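You operate a simulated robot arm through the tools that you are given. There is no shell and no other tool.

The job below is to be done with a simulated robot arm. You get a single attempt, and the scene is never put back.

Task
Put things in order on the top of the steel side table. At the end: the orange sensor block stands where the black sensor block stood; the black sensor block stands where the green bottle (marked "Green peas") stood; the small purple tub (marked "Oats") stands on top of the yellow spool; the green bottle stands where the small purple tub stood; whatever was shut is shut again. Leave all else as you found it, and nothing knocked over.

It is judged by the outcome, as a careful person would: the job done as asked, and still so three seconds after it is handed in. It fails if anything else is knocked over, pushed out of place, dropped, spilled or broken.

Robot
A 7-joint arm with a two-finger gripper, fixed in place. Base frame: the origin is at the foot of the arm, x ahead of it, y to its left, z up; the work surface is at about z = 0. Readings come in mm, rad, newtons and seconds.
With the tool pointing down near the work surface it reaches from about 160 to 380 mm from the base axis. Its first joint turns from -1.257 to 1.257 rad. Payload 0.6 kg.
The tool frame sits at the grasp point between the pads (the TCP): z along the fingers, y along the line on which they close. The tips reach 22 mm beyond it. Largest opening 92 mm; the body of the gripper starts 65 mm behind the TCP.
Orientation is that of the tool frame in the base frame, as a unit quaternion [w, x, y, z]. With the fingers straight down and closing along the base's y, the tool's x points along the base's -x, its y along +y and its z along -z.

Tools
- The arm moves only by the tool jog_arm. Its argument "plan" is a list of rows, each a list of 7 numbers: the closure, from 0 (fully open) to 1 (shut), then the shift along the tool's x, y, z in units of 150 mm (1.0 is 150 mm), then the turn, a rotation vector about the tool's x, y, z in units of 60 degrees (1.0 is 60 degrees). In form: [[claw, x, y, z, rx, ry, rz], ...]. A call has 1 to 20 rows; each row is the pose to reach, as a shift and turn from the pose commanded when the call began, along the tool's axes at that moment. A call with a number of a shift or a turn outside -1 to 1 is refused whole. Each row takes 0.2 s and may step no farther than 50 mm and 0.15 rad from the row before; otherwise, or with a gripper value out of range, the whole call is refused. A pose out of reach is approached as far as the arm can. The call stops where the force on the tool passes 40 N (or 10 N more than at its start, if that is more) or the arm is blocked; 0.2 s more then pass. The fingers move at their own pace and stop on an object; they squeeze with about 26 N. The grip force told is the motor's: it shows also when the fingers shut on nothing. Time passes only in rows, and 0.2 s behind the last, so rows that repeat a pose let the fingers close. It gives the time, the measured TCP pose, the force on the tool (base axes), the opening and the grip force at its end, in the units of the frame above (readings bear some noise), with the torque about the TCP (base axes, N m) and any sound that the robot's microphone picked up, and new pictures: "pictures" is both (left out), scene, wrist or none.
- Cameras (640 x 400 px; columns grow to the right, rows downward): "scene" is fixed at [66.7, -295.8, 382.7]; the picture's right is [0.55, -0.83, 0.00], its down [-0.62, -0.42, -0.66] and it looks along [0.55, 0.37, -0.75] (base axes); focal length 214 px, centre (320, 200). "wrist" rides on the gripper at [71, 19, -102] in the tool frame; the picture's right is [-0.26, 0.96, 0.00], its down [-0.75, -0.20, -0.62] and it looks along [-0.60, -0.16, 0.78] (tool axes); focal length 280 px, centre (320, 200).
- measure_at(camera, pixels): for up to 12 pixels [column, row] of the newest picture of that camera ("zoom" is the newest enlarged one), the place [x, y, z] in the base frame of the surface seen there, good to about 2 mm. It takes no simulated time.
- inspect(camera, box): a new picture of the part [left, top, right, bottom] of that camera's present view, enlarged. It takes no simulated time.
- finish_job(): hands the job in; it is judged then, once.

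Leave the gripper open and the arm clear of the work at the hand-in unless told otherwise.

The tools are called after ">>>" as a command line: name --pt "numbers of a row" for each row, then --argument value for the rest, lists and objects as JSON in quotes. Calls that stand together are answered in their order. jog_arm: Moves the arm, as the interface text tells. Its arguments: {"type":"object","properties":{"plan":{"type":"array"},"pictures":{"type":"string","enum":["both","scene","wrist","none"]}},"required":["plan"]} The other tools are called the same way: measure_at (camera, pixels) gives the place of the surface under pixels of a picture; inspect (camera, box) takes an enlarged picture of a part of a camera's view; finish_job () hands the job in.

At the start:

```text
t: 0.0
position: [267.9, -121.4, 216.3]
orientation: [0.0, 0.0, 1.0, 0.0]
contact_force: [-0.2, 0.3, 0.3]
wrist_torque: [0.0, -0.01, -0.02]
opening: 92.0
finger_force: 0.1
```

scene: 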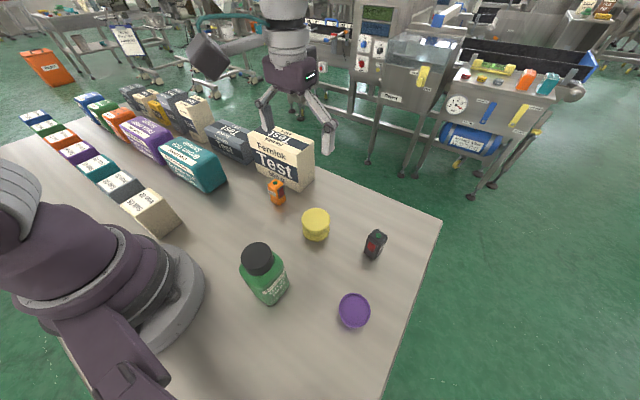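
wrist: 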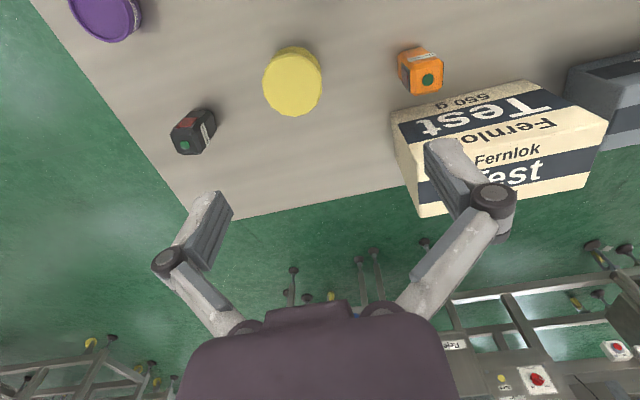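

I see the orange block near scene (277,192), the yellow spool near (316,224), the black block near (375,244), the green bottle near (264,273) and the purple tub near (354,311). I'll enlarge this area first and measure each item.

>>> inspect --camera "scene" --box '[220, 160, 420, 340]'

>>> inspect --camera "wrist" --box '[60, 0, 480, 200]'

>>> measure_at --camera "scene" --pixels '[[257, 257], [354, 310], [316, 217], [375, 237], [276, 185], [277, 203], [268, 303], [375, 256], [316, 240], [354, 328], [437, 225], [383, 395]]'

```text
2.22 times, centred on (320, 250) of scene
```

zoom: 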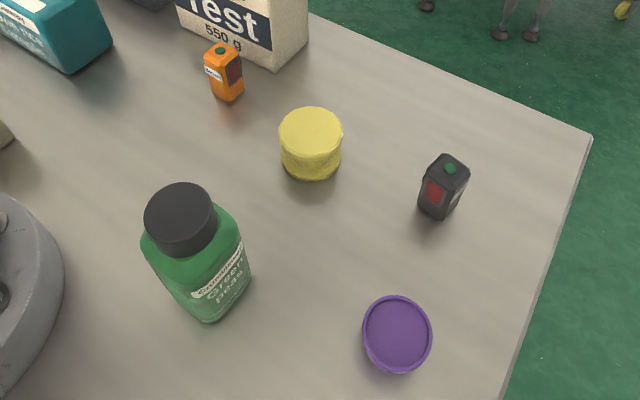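

```text
1.52 times, centred on (270, 100) of wrist
```

zoom: 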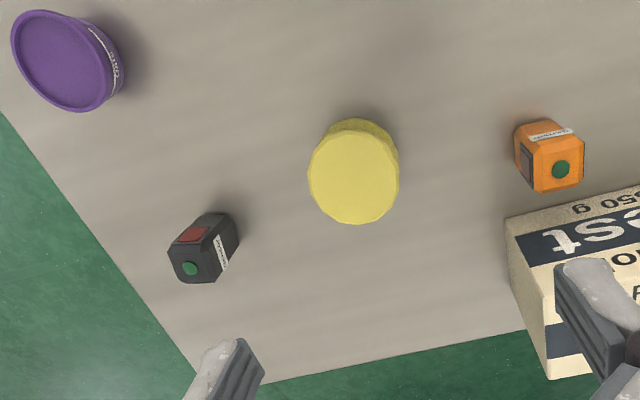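

```text
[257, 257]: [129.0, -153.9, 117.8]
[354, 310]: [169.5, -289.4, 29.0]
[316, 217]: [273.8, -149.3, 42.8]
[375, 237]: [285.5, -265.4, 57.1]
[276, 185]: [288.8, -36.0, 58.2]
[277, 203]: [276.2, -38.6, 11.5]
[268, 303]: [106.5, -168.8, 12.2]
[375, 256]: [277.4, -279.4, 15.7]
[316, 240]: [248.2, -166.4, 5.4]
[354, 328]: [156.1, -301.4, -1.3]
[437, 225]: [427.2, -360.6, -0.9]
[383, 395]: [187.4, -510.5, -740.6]
```

Next I need the shapes: how the bottle's cross-section looks, whether the tub has a lid, and which way the blocks are turned. I'll enlarge each one.

>>> inspect --camera "scene" --box '[224, 230, 304, 310]'

>>> inspect --camera "scene" --box '[320, 215, 400, 335]'

>>> inspect --camera "scene" --box '[250, 170, 350, 250]'

>>> inspect --camera "wrist" --box '[60, 0, 260, 170]'

```text
5.00 times, centred on (264, 270) of scene
```

zoom: 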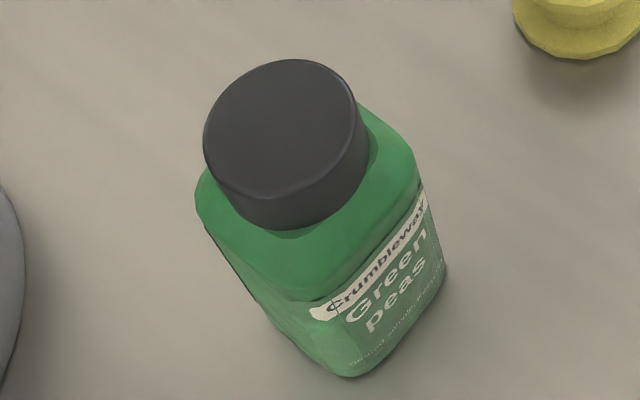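

```text
3.33 times, centred on (360, 275) of scene
```

zoom: 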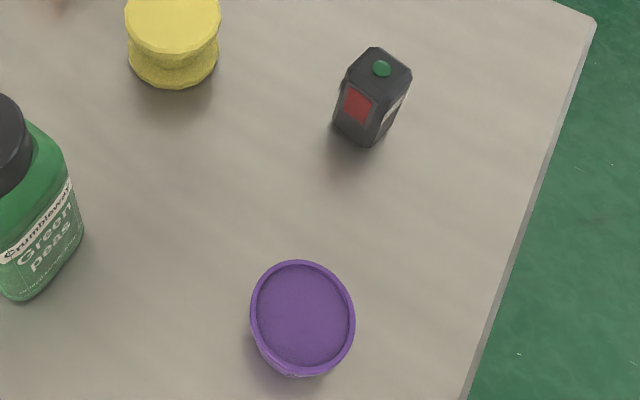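

```text
5.00 times, centred on (300, 210) of scene
```

zoom: 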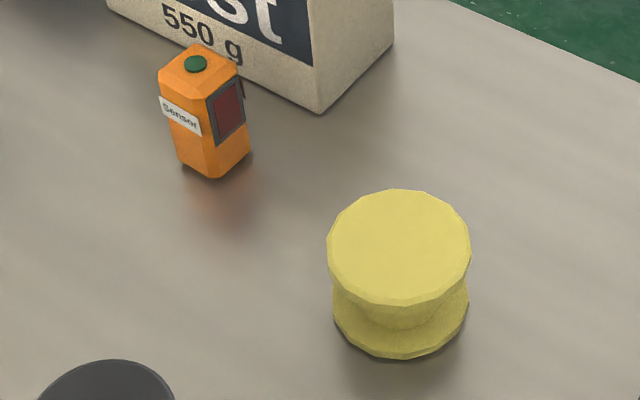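

```text
2.35 times, centred on (160, 85) of wrist
```

zoom: 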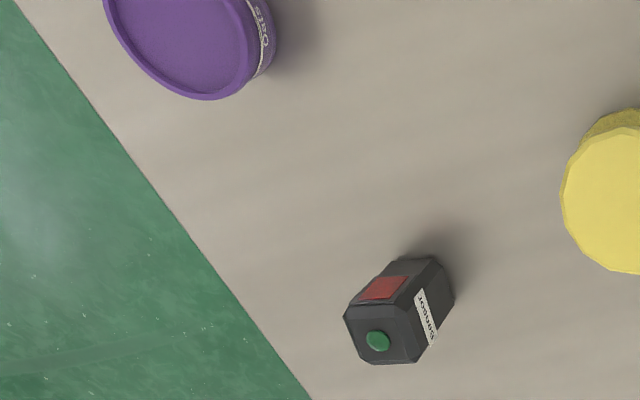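

The tub has a sunken lid and a rim, and the bottle is square-bodied with a round black cap. I'll now measure the edges of each object.

>>> measure_at --camera "scene" --pixels '[[339.8, 310], [369.8, 310], [354, 294.3], [355, 326], [341, 301], [367, 300], [345, 322], [365, 322], [354, 310], [358, 302]]'

>>> measure_at --camera "scene" --pixels '[[372.5, 230.5], [384.5, 237], [379, 240], [369, 234], [381.5, 233], [375.5, 240.5], [376, 246], [381, 246], [365.5, 251], [375, 257.5], [371, 245], [379, 236]]'

>>> measure_at --camera "scene" --pixels '[[270, 185], [277.5, 179.5], [286, 184.5], [279, 190], [272, 187], [279, 180], [272.5, 203], [279, 205], [286, 200], [275, 195], [283, 195], [277, 183]]'

>>> measure_at --camera "scene" --pixels '[[303.5, 218], [329.5, 218], [316, 209], [316, 229], [307, 212], [325, 212], [307, 227], [326, 226], [316, 218], [303.5, 233], [316, 241], [329, 231]]'

>>> measure_at --camera "scene" --pixels '[[242, 258], [271, 253], [257, 244], [258, 270], [240.5, 272], [283, 262], [260, 288], [268, 301], [286, 284], [279, 275], [250, 288], [270, 288]]'

```text
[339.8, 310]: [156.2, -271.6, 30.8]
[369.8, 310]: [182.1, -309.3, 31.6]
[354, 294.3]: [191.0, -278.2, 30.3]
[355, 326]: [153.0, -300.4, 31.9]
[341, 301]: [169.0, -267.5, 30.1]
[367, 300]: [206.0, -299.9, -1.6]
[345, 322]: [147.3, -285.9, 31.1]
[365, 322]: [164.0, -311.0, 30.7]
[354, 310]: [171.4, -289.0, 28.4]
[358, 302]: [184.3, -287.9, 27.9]
```

```text
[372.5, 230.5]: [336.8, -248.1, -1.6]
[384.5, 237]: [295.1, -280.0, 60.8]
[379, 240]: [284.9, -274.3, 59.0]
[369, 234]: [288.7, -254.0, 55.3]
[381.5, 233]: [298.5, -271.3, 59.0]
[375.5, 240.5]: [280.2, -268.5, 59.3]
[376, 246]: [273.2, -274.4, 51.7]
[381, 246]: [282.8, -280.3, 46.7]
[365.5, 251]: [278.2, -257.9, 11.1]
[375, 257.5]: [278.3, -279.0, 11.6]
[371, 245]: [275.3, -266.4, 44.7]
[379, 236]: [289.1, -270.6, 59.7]
```

```text
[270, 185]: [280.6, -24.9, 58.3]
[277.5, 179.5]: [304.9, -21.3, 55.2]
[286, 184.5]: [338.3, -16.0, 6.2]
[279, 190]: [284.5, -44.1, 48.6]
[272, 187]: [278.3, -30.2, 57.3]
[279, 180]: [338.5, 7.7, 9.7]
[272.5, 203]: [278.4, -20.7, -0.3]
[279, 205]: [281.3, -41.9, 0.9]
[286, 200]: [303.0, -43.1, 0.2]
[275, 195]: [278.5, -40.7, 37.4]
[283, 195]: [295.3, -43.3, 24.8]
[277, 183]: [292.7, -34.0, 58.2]
```

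```text
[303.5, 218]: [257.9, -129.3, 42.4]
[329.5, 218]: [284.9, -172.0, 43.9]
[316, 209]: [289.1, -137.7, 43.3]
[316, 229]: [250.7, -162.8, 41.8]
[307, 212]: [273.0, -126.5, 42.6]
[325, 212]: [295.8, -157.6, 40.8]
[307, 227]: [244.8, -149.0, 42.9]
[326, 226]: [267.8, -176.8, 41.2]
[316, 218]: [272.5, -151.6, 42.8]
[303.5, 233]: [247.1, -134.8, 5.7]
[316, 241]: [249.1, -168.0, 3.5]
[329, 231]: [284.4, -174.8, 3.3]
```

```text
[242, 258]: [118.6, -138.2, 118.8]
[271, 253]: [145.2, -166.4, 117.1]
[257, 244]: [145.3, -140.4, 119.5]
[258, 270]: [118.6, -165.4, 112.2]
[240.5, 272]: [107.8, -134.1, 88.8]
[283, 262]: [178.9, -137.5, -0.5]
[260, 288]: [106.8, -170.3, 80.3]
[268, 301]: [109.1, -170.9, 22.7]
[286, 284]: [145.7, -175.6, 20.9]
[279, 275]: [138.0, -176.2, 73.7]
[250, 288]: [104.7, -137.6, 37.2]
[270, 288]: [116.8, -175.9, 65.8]
```

Measured so far:

| Object | Centre (x, y) mm | Other |
|---|---|---|
| Tub | (170, -290) | rim z≈31, diameter ≈46 |
| Spool | (270.5, -151) | top z≈43, radius ≈25 |
| Bottle | (131, -153) | height ≈119 |
| Black block | (287, -267) | top ≈59 |
| Orange block | (288, -34) | top ≈58 |

The tub goes first. I'll carry the open gripper over toward it at a safe height and look with the wrist camera.

>>> jog_arm --pt "0 0.08 -0.15 0.07 0 0 0" --pt "0 0.16 -0.3 0.14 0 0 0" --pt "0 0.23 -0.45 0.21 0 0 0" --pt "0 0.3 -0.6 0.28 0 0 0" --pt "0 0.37 -0.75 0.35 0 0 0" --pt "0 0.44 -0.87 0.42 0 0 0" --pt "0 0.453 -0.927 0.44 0 0 0" --pt "0 0.453 -0.927 0.44 0 0 0"

```text
t: 1.8
position: [199.7, -260.5, 150.7]
orientation: [-0.001, 0.0, 1.0, 0.001]
contact_force: [0.2, -0.2, -0.4]
wrist_torque: [-0.02, 0.0, -0.01]
opening: 92.1
finger_force: 0.0
```

scene: 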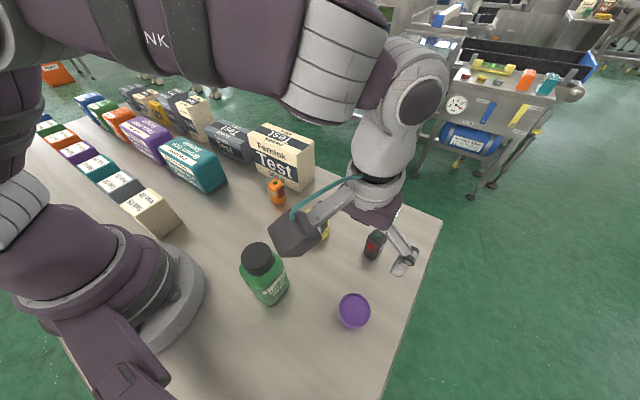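
wrist: 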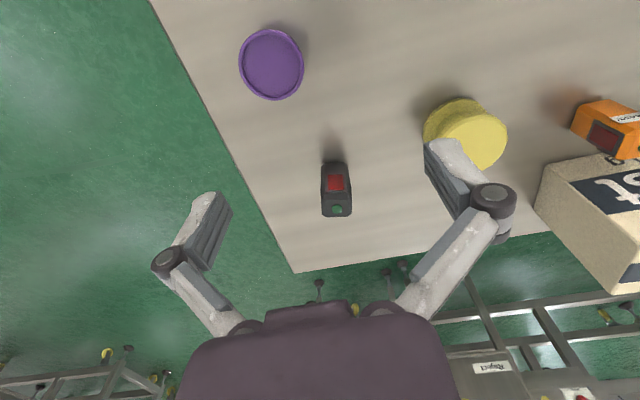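

The wrist view shows the tub at about (271,64), the black block at (336,190) and the spool at (465,135). I'll cross-check the tub, black block and spool from this angle.

>>> measure_at --camera "wrist" --pixels '[[271, 64], [241, 63], [301, 64], [271, 31], [271, 97], [250, 40], [292, 40], [250, 88], [292, 88]]'

>>> measure_at --camera "wrist" --pixels '[[323, 194], [350, 194], [337, 210], [326, 212], [348, 212], [325, 170], [346, 168], [336, 183], [322, 167], [350, 180]]'

>>> inspect --camera "wrist" --box '[220, 10, 420, 230]'

```text
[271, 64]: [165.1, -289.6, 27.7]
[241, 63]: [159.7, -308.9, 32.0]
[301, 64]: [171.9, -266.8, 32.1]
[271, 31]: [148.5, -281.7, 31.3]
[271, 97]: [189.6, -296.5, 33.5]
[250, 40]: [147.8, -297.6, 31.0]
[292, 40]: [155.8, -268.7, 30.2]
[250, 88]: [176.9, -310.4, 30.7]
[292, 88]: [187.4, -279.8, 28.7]
```

```text
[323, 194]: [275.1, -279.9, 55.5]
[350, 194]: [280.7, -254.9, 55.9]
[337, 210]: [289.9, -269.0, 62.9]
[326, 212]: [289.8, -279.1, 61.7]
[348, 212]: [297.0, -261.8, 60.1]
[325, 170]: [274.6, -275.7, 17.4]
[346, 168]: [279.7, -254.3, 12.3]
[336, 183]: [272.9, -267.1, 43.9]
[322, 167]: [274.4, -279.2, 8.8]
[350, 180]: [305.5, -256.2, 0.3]
```

```text
1.82 times, centred on (320, 120) of wrist
```

zoom: 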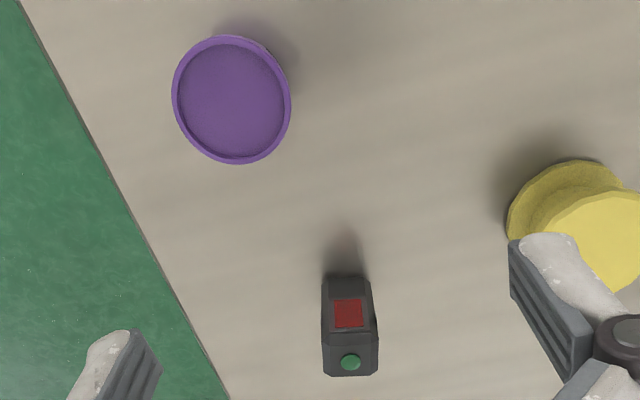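

Both views agree on the tub centre at about (168.5, -289), and the black block's centre is about (289, -269), turned about 12°. I'll go right above the tub with TCP at z≈70, so the tips are at 48 and above the 31 mm rim.

>>> jog_arm --pt "0 0.1 -0.09 0.15 0 0 0" --pt "0 0.209 -0.19 0.3 0 0 0" --pt "0 0.209 -0.19 0.45 0 0 0" --pt "0 0.209 -0.19 0.533 0 0 0" --pt "0 0.209 -0.19 0.533 0 0 0"

```text
t: 3.0
position: [168.3, -289.6, 68.3]
orientation: [0.0, 0.0, 1.0, 0.0]
contact_force: [-0.3, -0.2, 0.4]
wrist_torque: [-0.03, 0.01, -0.01]
opening: 91.8
finger_force: 0.0
```

scene: 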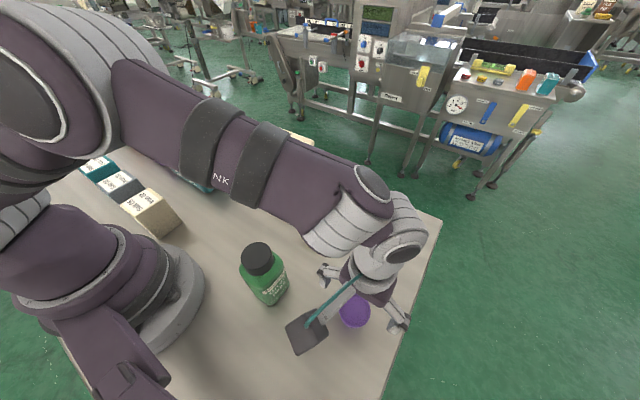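
wrist: 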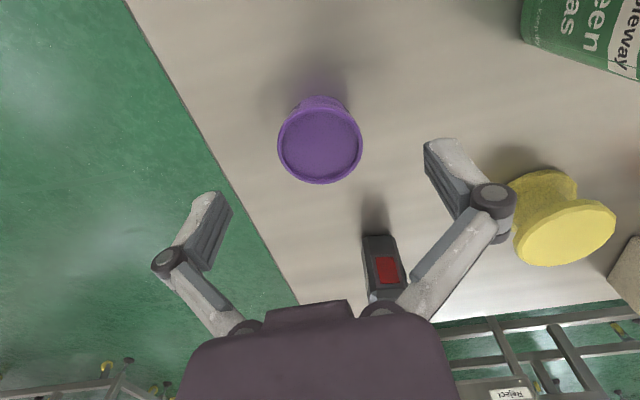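

The tub is centred at about (320,142) in the wrist view, between the fingers. I'll re-measure it from this close and check my TCP's alignment.

>>> measure_at --camera "wrist" --pixels '[[280, 142], [361, 143], [320, 104], [320, 182], [292, 115], [348, 113], [294, 172], [348, 171], [320, 140], [320, 97]]'

>>> inspect --camera "wrist" --box '[220, 60, 420, 200]'

```text
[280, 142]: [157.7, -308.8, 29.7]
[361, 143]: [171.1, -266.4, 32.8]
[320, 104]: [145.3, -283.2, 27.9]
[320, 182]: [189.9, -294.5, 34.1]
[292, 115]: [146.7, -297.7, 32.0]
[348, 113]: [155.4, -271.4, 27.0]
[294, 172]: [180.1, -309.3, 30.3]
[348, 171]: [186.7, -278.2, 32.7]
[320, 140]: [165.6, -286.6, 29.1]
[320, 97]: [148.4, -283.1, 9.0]
```

```text
2.86 times, centred on (320, 130) of wrist
```

zoom: 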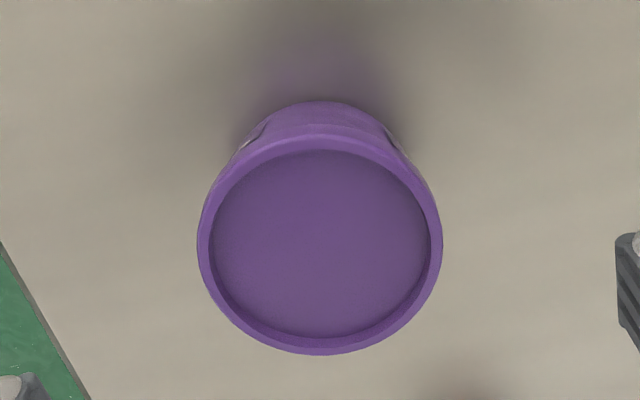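

The tub centre is confirmed at about (167.5, -289), which I'll record as the bottle's later place. I'll lower to z≈28 (tips at about 6 mm) and read the pose before closing.

>>> jog_arm --pt "0 0 0 0.08 0 0 0" --pt "0 0 0 0.16 0 0 0" --pt "0 0 0 0.24 0 0 0" --pt "0 0 0 0.282 0 0 0" --pt "0 0 0 0.282 0 0 0" --pictures "wrist"

```text
t: 4.2
position: [168.3, -289.2, 27.4]
orientation: [0.001, 0.0, 1.0, -0.001]
contact_force: [0.1, 0.9, 0.6]
wrist_torque: [0.0, 0.03, -0.02]
opening: 92.1
finger_force: 0.1
```

wrist: 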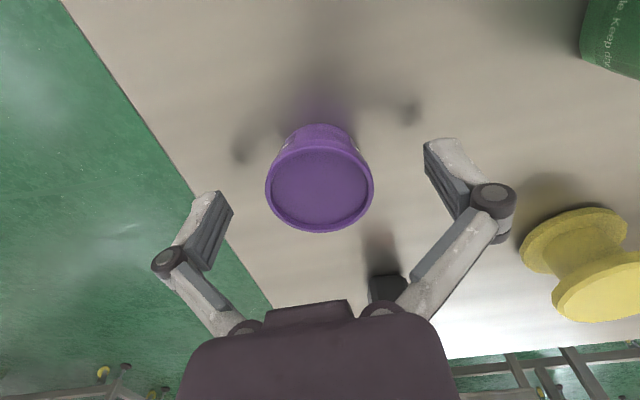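

The fingers straddle the tub at z=27.4. I'll close in stages up to a moderate closure and check the opening and grip.

>>> jog_arm --pt "0.3 0 0 0 0 0 0" --pt "0.4 0 0 0 0 0 0" --pt "0.5 0 0 0 0 0 0" --pt "0.6 0 0 0 0 0 0" --pt "0.6 0 0 0 0 0 0" --pt "0.6 0 0 0 0 0 0" --pictures "wrist"

```text
t: 5.6
position: [168.2, -290.0, 27.3]
orientation: [-0.001, 0.0, 1.0, 0.0]
contact_force: [-1.2, 0.4, 7.4]
wrist_torque: [-0.02, 0.0, 0.01]
opening: 45.1
finger_force: 26.4
```

wrist: 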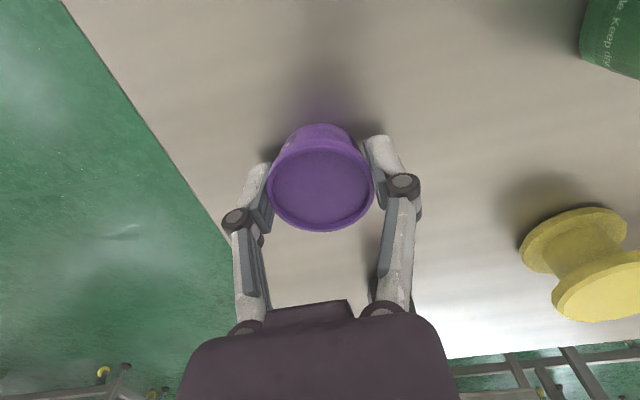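

The tub is gripped at its rim with the opening at 45.1 mm and grip 26 N. I'll lift it straight up about 83 mm and look.

>>> jog_arm --pt "0.6 0 0 -0.05 0 0 0" --pt "0.6 0 0 -0.15 0 0 0" --pt "0.6 0 0 -0.3 0 0 0" --pt "0.6 0 0 -0.45 0 0 0" --pt "0.6 0 0 -0.553 0 0 0" --pt "0.6 0 0 -0.553 0 0 0"

```text
t: 7.0
position: [168.4, -288.5, 111.0]
orientation: [0.0, 0.0, 1.0, -0.001]
contact_force: [0.2, -0.4, 0.0]
wrist_torque: [-0.03, -0.01, -0.03]
opening: 45.2
finger_force: 26.0
```

scene: 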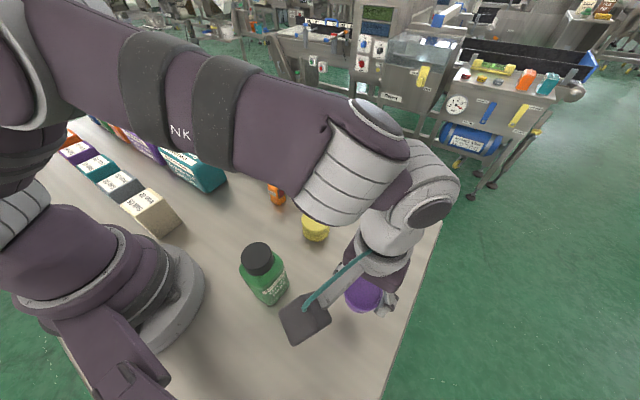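
wrist: 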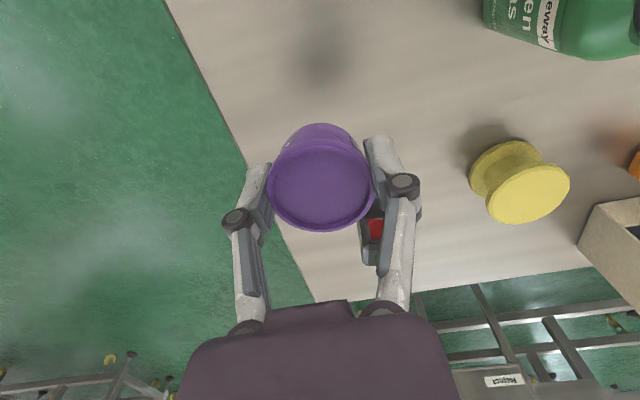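

The tub is held steady. The spool's top is in clear view at about wrist (528,194), so I'll measure its rim to refine its centre.

>>> inspect --camera "wrist" --box '[450, 120, 610, 240]'

>>> measure_at --camera "wrist" --pixels '[[488, 204], [567, 184], [545, 169], [510, 221], [497, 187], [558, 208], [528, 194], [520, 175], [538, 215], [472, 180], [505, 143], [540, 155]]'

>>> measure_at --camera "wrist" --pixels '[[270, 190], [371, 190], [320, 150], [320, 228], [290, 160], [355, 160], [290, 220], [350, 220], [320, 190]]'

```text
3.33 times, centred on (530, 180) of wrist
```

zoom: 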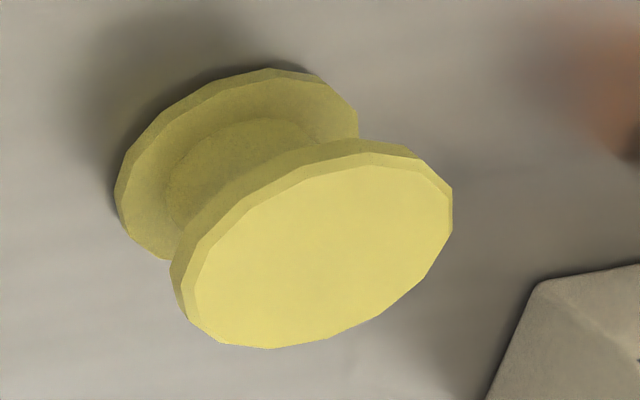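

```text
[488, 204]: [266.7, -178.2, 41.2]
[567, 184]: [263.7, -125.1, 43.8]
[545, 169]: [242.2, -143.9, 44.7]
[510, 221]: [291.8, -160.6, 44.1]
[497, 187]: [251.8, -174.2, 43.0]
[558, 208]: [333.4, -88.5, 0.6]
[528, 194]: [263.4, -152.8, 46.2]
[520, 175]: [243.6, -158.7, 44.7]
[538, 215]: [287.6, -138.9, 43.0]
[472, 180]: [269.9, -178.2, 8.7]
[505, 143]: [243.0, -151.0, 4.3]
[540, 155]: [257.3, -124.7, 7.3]
```

```text
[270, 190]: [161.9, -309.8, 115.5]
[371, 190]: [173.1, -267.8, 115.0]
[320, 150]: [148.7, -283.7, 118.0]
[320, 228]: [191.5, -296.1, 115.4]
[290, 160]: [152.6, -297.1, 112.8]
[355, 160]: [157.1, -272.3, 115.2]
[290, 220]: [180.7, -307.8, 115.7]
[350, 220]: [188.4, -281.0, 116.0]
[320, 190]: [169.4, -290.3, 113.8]
```

The spool's centre relative to the tub's centre comes out at about (+99.5, +137.7) from both cameras. I'll carry the tub level at z≈111 to above the spool. The path passes about 95 mm from the bottle.

>>> jog_arm --pt "0.6 -0.08 0.11 0 0 0 0" --pt "0.6 -0.2 0.28 0 0 0 0" --pt "0.6 -0.35 0.48 0 0 0 0" --pt "0.6 -0.5 0.69 0 0 0 0" --pt "0.6 -0.6 0.83 0 0 0 0" --pt "0.6 -0.663 0.918 0 0 0 0" --pt "0.6 -0.663 0.918 0 0 0 0"

```text
t: 8.6
position: [267.8, -152.1, 111.8]
orientation: [0.0, 0.0, 1.0, -0.002]
contact_force: [0.3, 0.3, 0.6]
wrist_torque: [-0.02, 0.0, 0.01]
opening: 44.7
finger_force: 26.4
```

scene: 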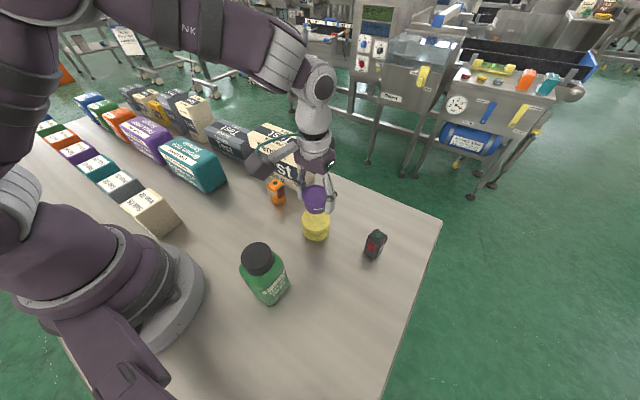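
wrist: 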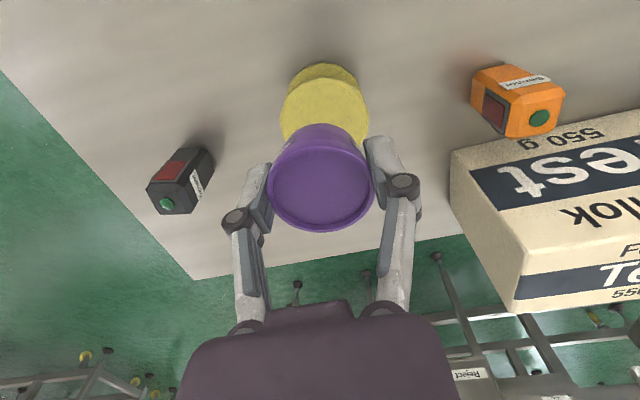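

The tub is over the spool. I'll lower to about 5 mm above the spool top and check the alignment.

>>> jog_arm --pt "0.6 0 0 0.08 0 0 0" --pt "0.6 0 0 0.16 0 0 0" --pt "0.6 0 0 0.233 0 0 0" --pt "0.6 0 0 0.233 0 0 0"

>>> inspect --camera "scene" --box '[276, 180, 356, 250]'

>>> inspect --camera "wrist" --box '[220, 80, 420, 240]'

```text
t: 9.6
position: [267.7, -152.1, 76.8]
orientation: [0.0, 0.0, 1.0, 0.001]
contact_force: [0.5, 0.4, -0.5]
wrist_torque: [0.0, 0.03, 0.03]
opening: 44.9
finger_force: 26.4
```

scene: 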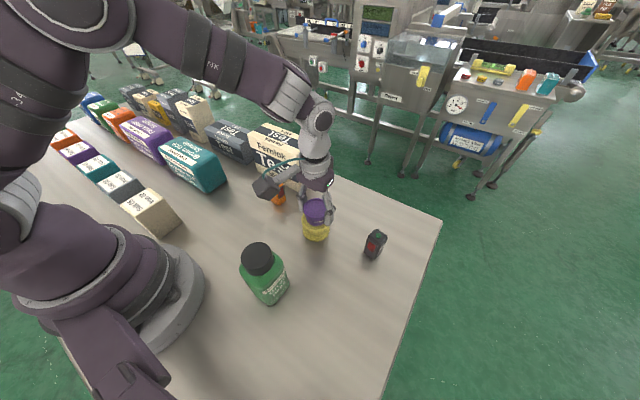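
wrist: 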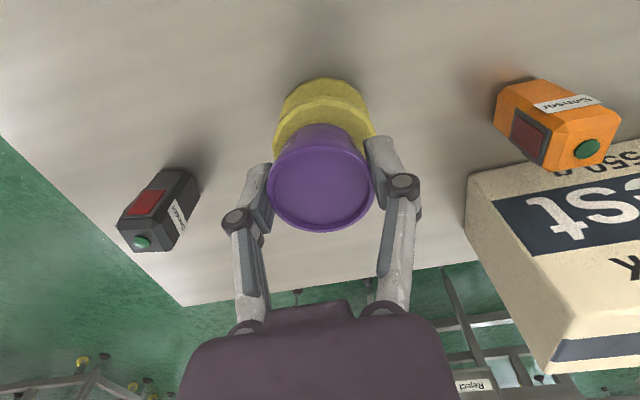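

```text
5.71 times, centred on (316, 215) of scene
```

zoom: 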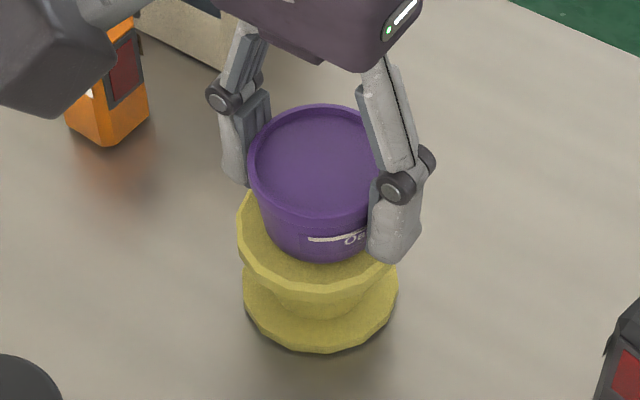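

```text
2.50 times, centred on (320, 160) of wrist
```

zoom: 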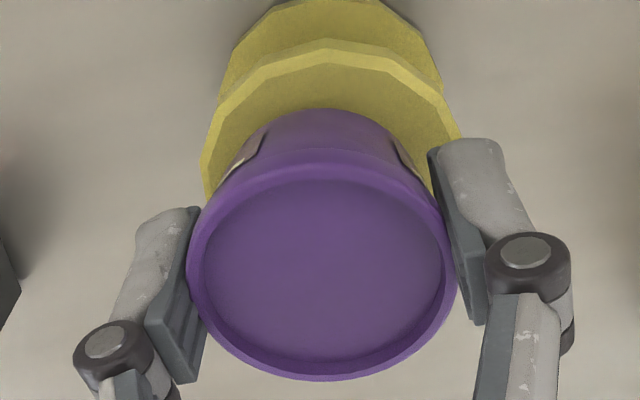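

The alignment looks good: the tub base is centred on the spool in both views. I'll lower slowly until light contact.

>>> jog_arm --pt "0.6 0 0 0.01 0 0 0" --pt "0.6 0 0 0.018 0 0 0" --pt "0.6 0 0 0.025 0 0 0" --pt "0.6 0 0 0.03 0 0 0" --pt "0.6 0 0 0.03 0 0 0" --pictures "none"

```text
t: 10.8
position: [267.9, -151.3, 70.9]
orientation: [0.0, 0.0, 1.0, 0.0]
contact_force: [0.6, 0.2, 3.2]
wrist_torque: [-0.02, 0.01, 0.0]
opening: 44.8
finger_force: 26.1
```

There's about 3 N of upward force, so the tub touches the spool. I'll open the fingers gently and symmetrically.

>>> jog_arm --pt "0.6 0 0 0.032 0 0 0" --pt "0.5 0 0 0.002 0 0 0" --pt "0.45 0 0 0.002 0 0 0" --pt "0.4 0 0 0.002 0 0 0" --pt "0.35 0 0 0.002 0 0 0" --pt "0.3 0 0 0.002 0 0 0"

>>> inspect --camera "scene" --box '[276, 180, 356, 250]'

```text
t: 12.2
position: [267.6, -150.7, 71.2]
orientation: [-0.001, 0.0, 1.0, 0.0]
contact_force: [-0.6, 0.9, -0.5]
wrist_torque: [-0.01, 0.04, -0.02]
opening: 64.6
finger_force: 0.0
```

scene: 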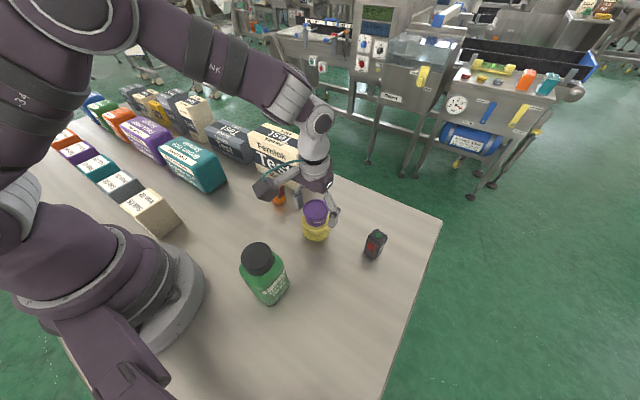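
wrist: 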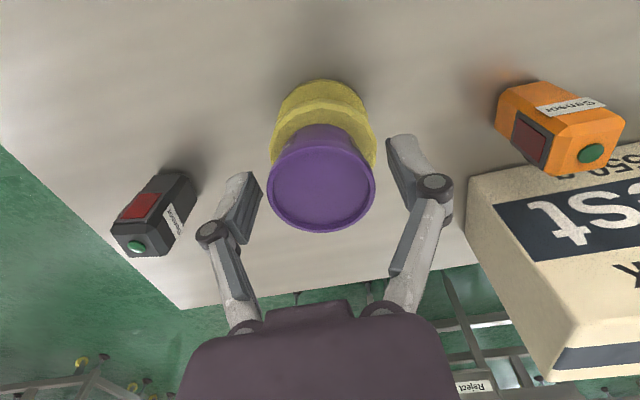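

```text
5.71 times, centred on (316, 215) of scene
```

zoom: 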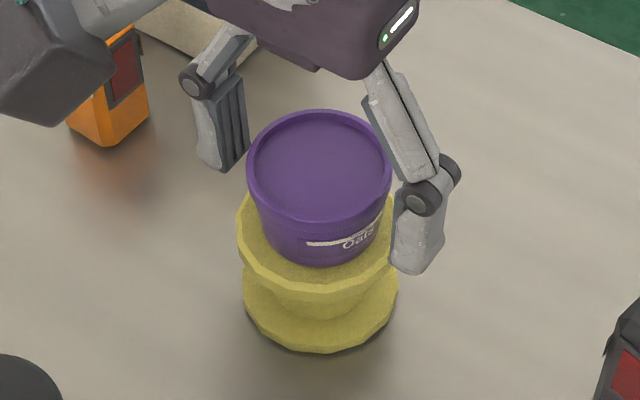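

The tub stands centred on the spool and the fingers are clear. I'll raise straight up, then go over toward the bottle at z≈200 to look at it from above.

>>> jog_arm --pt "0.3 0 0 -0.1 0 0 0" --pt "0.3 0 0 -0.3 0 0 0" --pt "0.3 0 0 -0.55 0 0 0" --pt "0.2 0.0 0 -0.8 0 0 0" --pt "0.1 0.1 0 -0.86 0 0 0" --pt "0 0.3 0 -0.86 0 0 0" --pt "0 0.5 0 -0.86 0 0 0" --pt "0 0.7 0 -0.86 0 0 0" --pt "0 0.8 0 -0.86 0 0 0" --pt "0 0.8 0 -0.86 0 0 0"

```text
t: 14.4
position: [148.0, -151.1, 200.2]
orientation: [0.0, 0.0, 1.0, -0.001]
contact_force: [0.0, -0.8, 0.0]
wrist_torque: [0.0, -0.02, -0.01]
opening: 92.0
finger_force: 0.0
```

scene: 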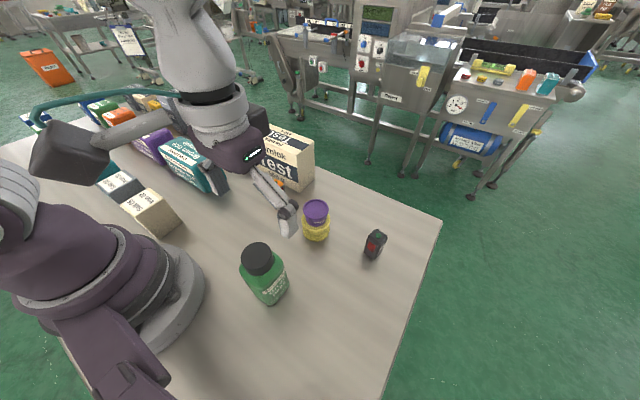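
wrist: 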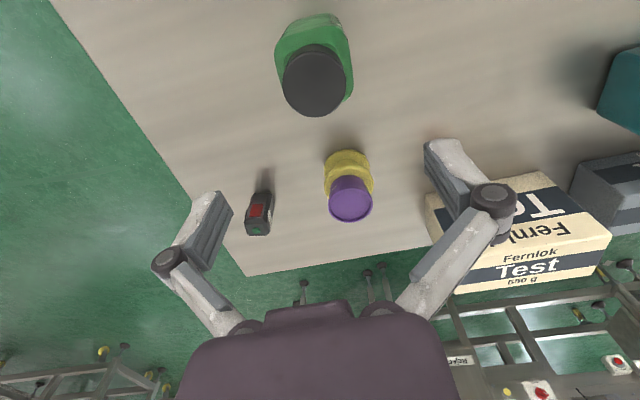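

From here the bottle is at wrist (314,70), seen from above. I'll enlarge it to read its turn and measure the cap and body edges.

>>> inspect --camera "wrist" --box '[250, 0, 390, 130]'

>>> measure_at --camera "wrist" --pixels '[[283, 83], [345, 80], [314, 50], [316, 112], [275, 65], [279, 75], [280, 45], [288, 22], [335, 17], [350, 50], [353, 80], [350, 98]]'

```text
3.08 times, centred on (320, 65) of wrist
```

zoom: 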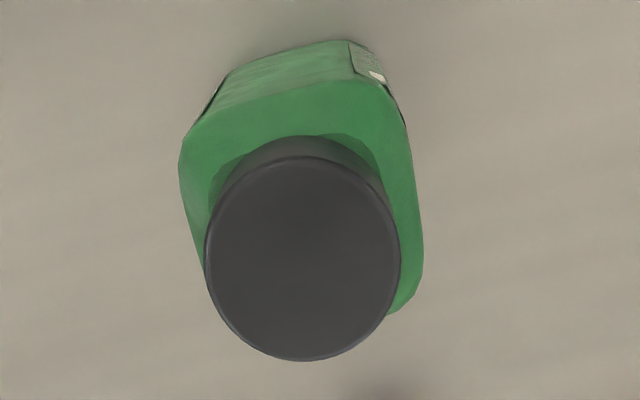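

```text
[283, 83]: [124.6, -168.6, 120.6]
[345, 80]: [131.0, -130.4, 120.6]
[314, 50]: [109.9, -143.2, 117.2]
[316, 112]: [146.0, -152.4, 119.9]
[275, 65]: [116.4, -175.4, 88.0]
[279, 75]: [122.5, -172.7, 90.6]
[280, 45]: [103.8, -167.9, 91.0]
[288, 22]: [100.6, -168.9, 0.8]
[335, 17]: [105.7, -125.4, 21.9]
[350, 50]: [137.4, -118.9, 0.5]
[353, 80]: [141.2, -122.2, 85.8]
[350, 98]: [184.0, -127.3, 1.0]
```

I need the bottle's exact centre and turn, so I'll measure points along its two visible side faces in the scene view, and its shoulder.

>>> measure_at --camera "scene" --pixels '[[266, 298], [270, 295], [274, 291], [278, 287], [282, 283], [285, 279], [263, 296], [259, 292], [255, 287], [251, 282], [247, 277], [244, 273]]'

>>> measure_at --camera "scene" --pixels '[[272, 303], [276, 300], [280, 297], [284, 293], [287, 289], [266, 303], [262, 300], [258, 296], [254, 292], [239.5, 268], [255, 289], [284, 266]]'

>>> inspect --camera "scene" --box '[224, 230, 304, 310]'

```text
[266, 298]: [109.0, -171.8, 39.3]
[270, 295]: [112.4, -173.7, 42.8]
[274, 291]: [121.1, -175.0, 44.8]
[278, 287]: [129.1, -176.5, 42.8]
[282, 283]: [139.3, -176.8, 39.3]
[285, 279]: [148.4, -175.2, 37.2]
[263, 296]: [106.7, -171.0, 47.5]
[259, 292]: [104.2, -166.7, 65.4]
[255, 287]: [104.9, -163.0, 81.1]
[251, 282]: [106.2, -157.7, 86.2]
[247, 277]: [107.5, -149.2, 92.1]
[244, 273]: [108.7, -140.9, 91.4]
```

```text
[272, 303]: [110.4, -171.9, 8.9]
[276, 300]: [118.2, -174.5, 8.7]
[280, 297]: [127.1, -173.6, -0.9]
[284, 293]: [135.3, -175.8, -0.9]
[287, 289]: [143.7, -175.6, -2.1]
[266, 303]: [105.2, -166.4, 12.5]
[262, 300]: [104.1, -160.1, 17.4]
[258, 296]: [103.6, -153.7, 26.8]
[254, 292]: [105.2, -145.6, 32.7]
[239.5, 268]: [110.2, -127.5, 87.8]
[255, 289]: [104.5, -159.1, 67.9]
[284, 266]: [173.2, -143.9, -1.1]
```

```text
5.00 times, centred on (264, 270) of scene
```

zoom: 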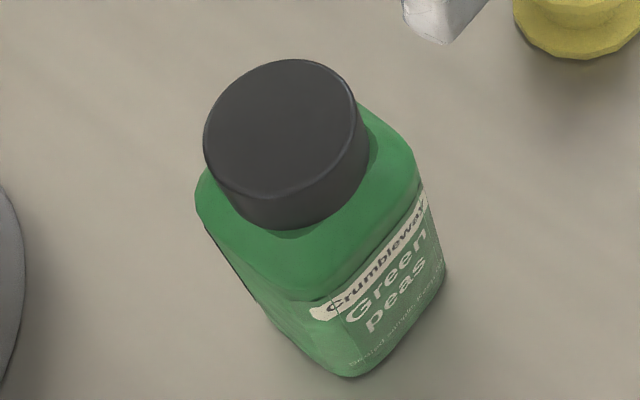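

The label face runs at about -6° and the body is about 47 mm square, centred near (129.5, -151.5). I'll turn the gripper 6° to match, move right above the bottle with tips still above the cap, and check.

>>> jog_arm --pt "0 0.06 0 0.05 0 0 0.05" --pt "0 0.123 -0.003 0.12 0 0 0.1" --pt "0 0.123 -0.003 0.25 0 0 0.1" --pt "0 0.123 -0.003 0.333 0 0 0.1" --pt "0 0.123 -0.003 0.333 0 0 0.1"

```text
t: 15.6
position: [129.5, -151.8, 149.5]
orientation: [0.0, 0.052, 0.999, 0.0]
contact_force: [0.1, 0.1, -0.2]
wrist_torque: [-0.02, -0.03, 0.03]
opening: 92.0
finger_force: 0.0
```

scene: 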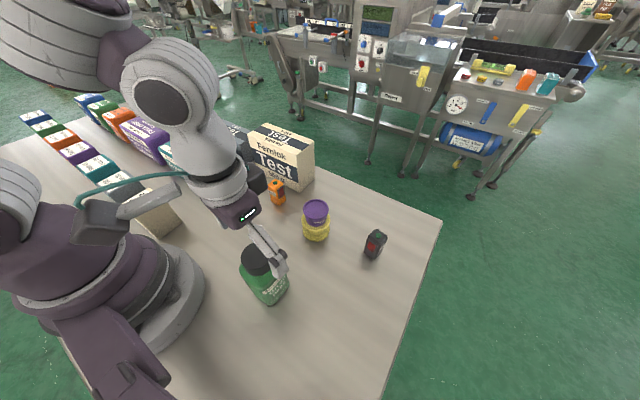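
wrist: 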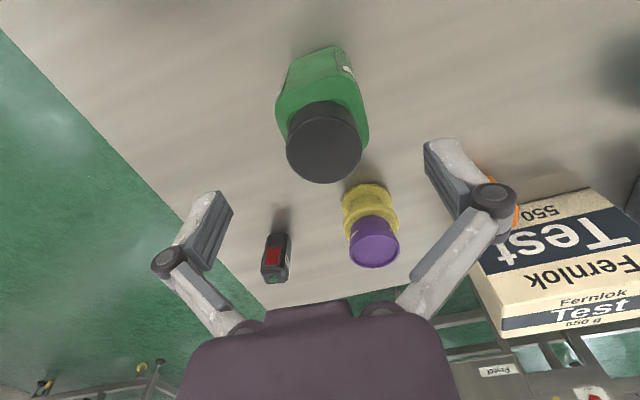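

The camera block sits near the robot's own shoulder, at scene (95,215). Before descending I'll measure the base and the camera block to be sure of clearance, and check the cap alignment.

>>> measure_at --camera "scene" --pixels '[[203, 285], [190, 265], [170, 250], [150, 280], [120, 250], [95, 230], [110, 235], [80, 225], [60, 225], [175, 300], [130, 300], [50, 260]]'

>>> measure_at --camera "wrist" --pixels '[[287, 147], [361, 142], [322, 115], [325, 181], [296, 122], [350, 120], [298, 172], [350, 168], [279, 100], [283, 118], [364, 110], [368, 130]]'

```text
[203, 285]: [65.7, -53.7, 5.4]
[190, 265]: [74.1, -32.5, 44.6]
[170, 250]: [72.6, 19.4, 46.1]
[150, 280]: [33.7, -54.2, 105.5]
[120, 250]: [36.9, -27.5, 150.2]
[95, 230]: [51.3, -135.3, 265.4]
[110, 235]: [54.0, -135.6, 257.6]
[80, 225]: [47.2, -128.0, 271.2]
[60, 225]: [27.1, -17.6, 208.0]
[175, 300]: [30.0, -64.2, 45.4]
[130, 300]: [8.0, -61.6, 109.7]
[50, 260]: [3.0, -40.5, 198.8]
```

```text
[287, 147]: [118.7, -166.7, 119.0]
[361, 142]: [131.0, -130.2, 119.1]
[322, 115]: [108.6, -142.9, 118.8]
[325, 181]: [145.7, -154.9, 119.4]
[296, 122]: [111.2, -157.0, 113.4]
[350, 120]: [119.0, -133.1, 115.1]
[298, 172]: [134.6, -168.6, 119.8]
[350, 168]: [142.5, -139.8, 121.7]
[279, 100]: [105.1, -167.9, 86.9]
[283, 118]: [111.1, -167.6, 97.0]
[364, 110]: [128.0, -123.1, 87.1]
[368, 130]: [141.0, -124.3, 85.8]
```

Clearance to the base is about 50 mm, and the cap centre averages (129.4, -151) across both cameras, right under the TCP. I'll lower to z≈67, where the gripper body stays about 12 mm above the cap.

>>> jog_arm --pt "0 0 0 0.1 0 0 0" --pt "0 0 0 0.2 0 0 0" --pt "0 0 0 0.3 0 0 0" --pt "0 0 0 0.4 0 0 0" --pt "0 0 0 0.5 0 0 0" --pt "0 0 0 0.553 0 0 0" --pt "0 0 0 0.553 0 0 0"

```text
t: 17.2
position: [127.4, -151.8, 66.1]
orientation: [0.0, 0.053, 0.999, 0.0]
contact_force: [0.5, 0.0, -0.5]
wrist_torque: [0.0, 0.0, 0.01]
opening: 92.0
finger_force: 0.0
```

scene: 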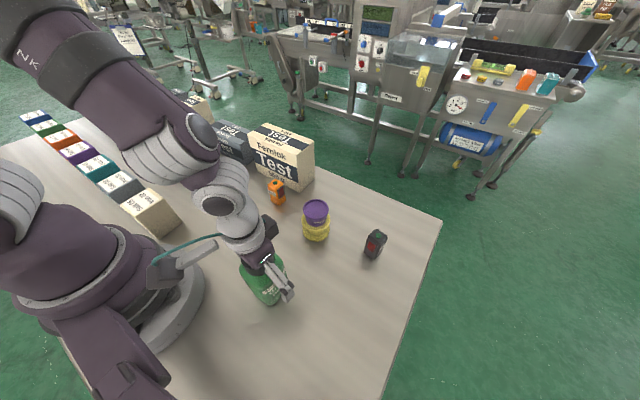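
wrist: 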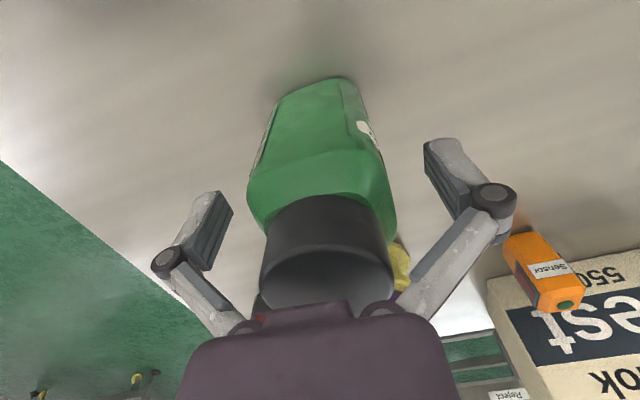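

The fingers straddle the bottle body with clearance on both sides. I'll close slowly and read the grip.

>>> jog_arm --pt "0.15 0 0 0 0 0 0" --pt "0.25 0 0 0 0 0 0" --pt "0.33 0 0 0 0 0 0" --pt "0.39 0 0 0 0 0 0" --pt "0.44 0 0 0 0 0 0" --pt "0.5 0 0 0 0 0 0" --pt "0.6 0 0 0 0 0 0" --pt "0.6 0 0 0 0 0 0"

>>> inspect --camera "scene" --box '[220, 220, 310, 310]'

```text
t: 19.0
position: [128.8, -151.5, 65.6]
orientation: [0.0, 0.053, 0.999, 0.001]
contact_force: [-1.8, 5.6, 24.6]
wrist_torque: [-0.19, 0.16, -0.07]
opening: 54.6
finger_force: 26.0
```

scene: 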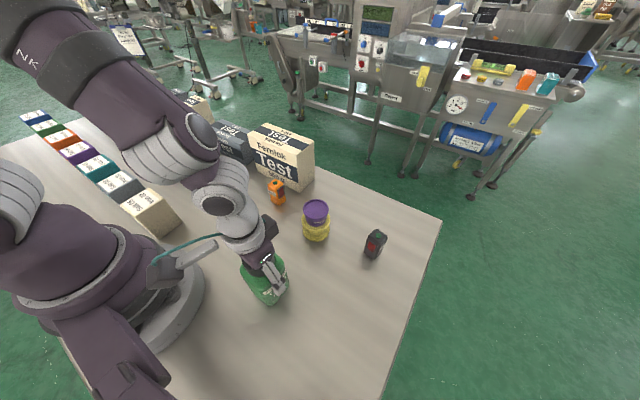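
wrist: 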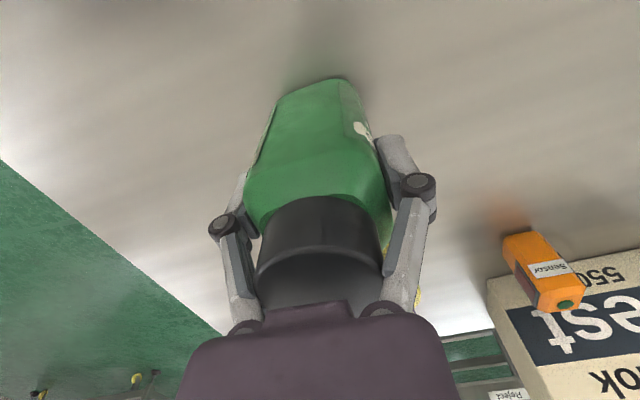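

```text
4.44 times, centred on (265, 265) of scene
```

zoom: 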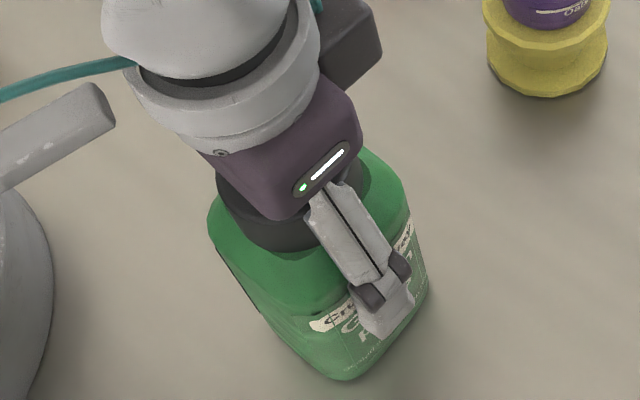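

The bottle is gripped with the opening at 54.6 mm. The closing motion pressed it down on the table, giving 25 N upward on the tool. I'll lift a little and read the forces.

>>> jog_arm --pt "0.6 0 0 -0.01 0 0 0" --pt "0.6 0 0 -0.025 0 0 0" --pt "0.6 0 0 -0.05 0 0 0" --pt "0.6 0 0 -0.08 0 0 0" --pt "0.6 0 0 -0.08 0 0 0"

>>> inspect --camera "scene" --box '[220, 220, 310, 310]'

```text
t: 20.2
position: [128.6, -151.7, 79.2]
orientation: [0.0, 0.053, 0.999, 0.001]
contact_force: [0.4, 0.4, -2.1]
wrist_torque: [-0.01, 0.0, 0.02]
opening: 53.9
finger_force: 26.1
```

scene: 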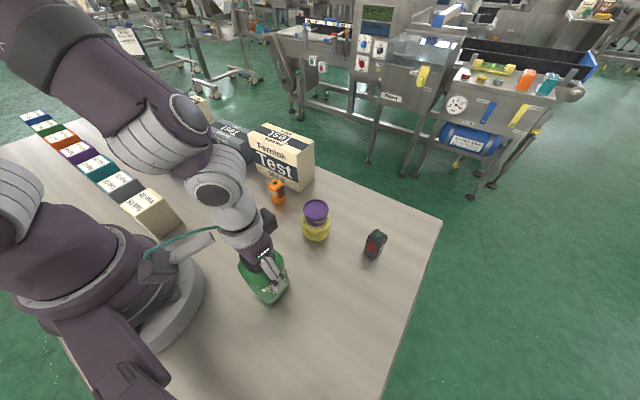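
wrist: 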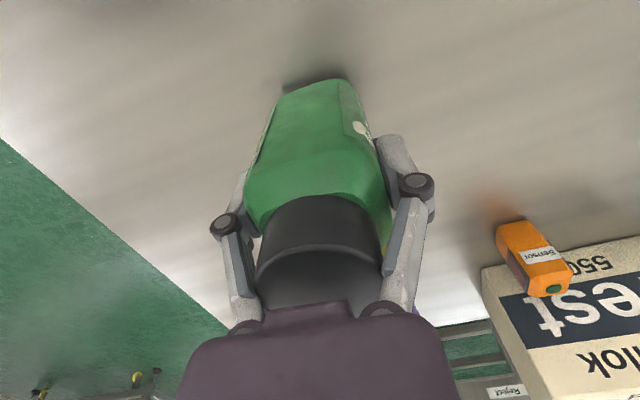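

```text
4.44 times, centred on (265, 265) of scene
```

zoom: 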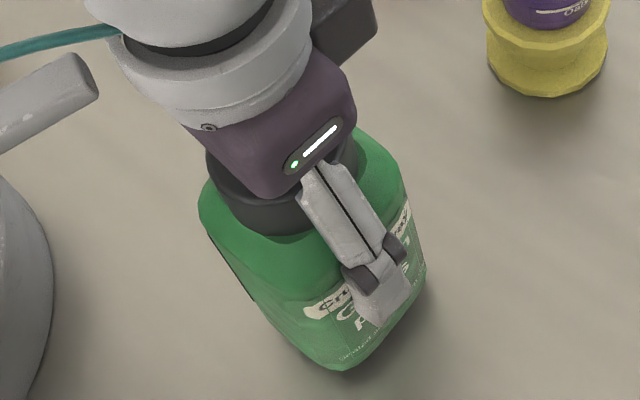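

The bottle is lifted, about 2 N (0.2 kg), and hangs straight. I'll raise it another 25 mm and carry it by (+38.7, -137.7) mm to the tub's old place.

>>> jog_arm --pt "0.6 0 0 -0.06 0 0 0" --pt "0.6 -0.02 -0.05 -0.13 0 0 0" --pt "0.6 -0.07 -0.176 -0.167 0 0 0" --pt "0.6 -0.14 -0.352 -0.167 0 0 0" --pt "0.6 -0.21 -0.528 -0.167 0 0 0" --pt "0.6 -0.28 -0.704 -0.167 0 0 0" --pt "0.6 -0.33 -0.83 -0.167 0 0 0" --pt "0.6 -0.3525 -0.886 -0.167 0 0 0" --pt "0.6 -0.3525 -0.886 -0.167 0 0 0"

```text
t: 22.2
position: [169.0, -289.0, 103.3]
orientation: [0.0, 0.053, 0.999, 0.0]
contact_force: [0.4, 1.0, -2.3]
wrist_torque: [-0.03, -0.01, 0.02]
opening: 52.7
finger_force: 25.9
```

scene: 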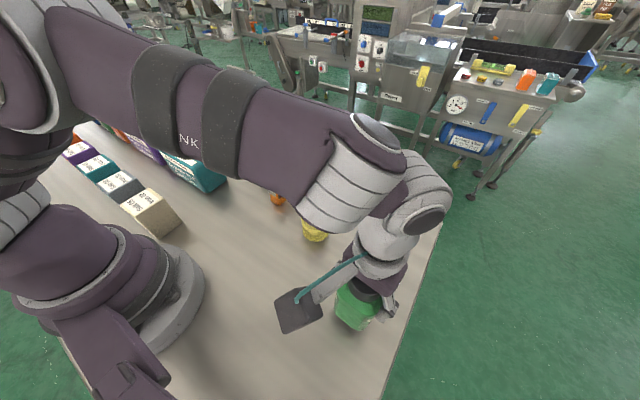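
wrist: 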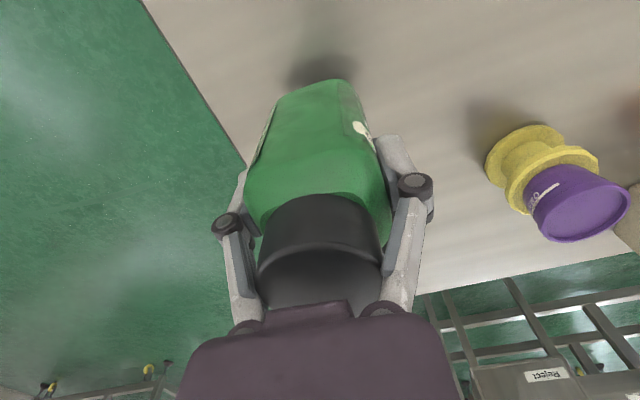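

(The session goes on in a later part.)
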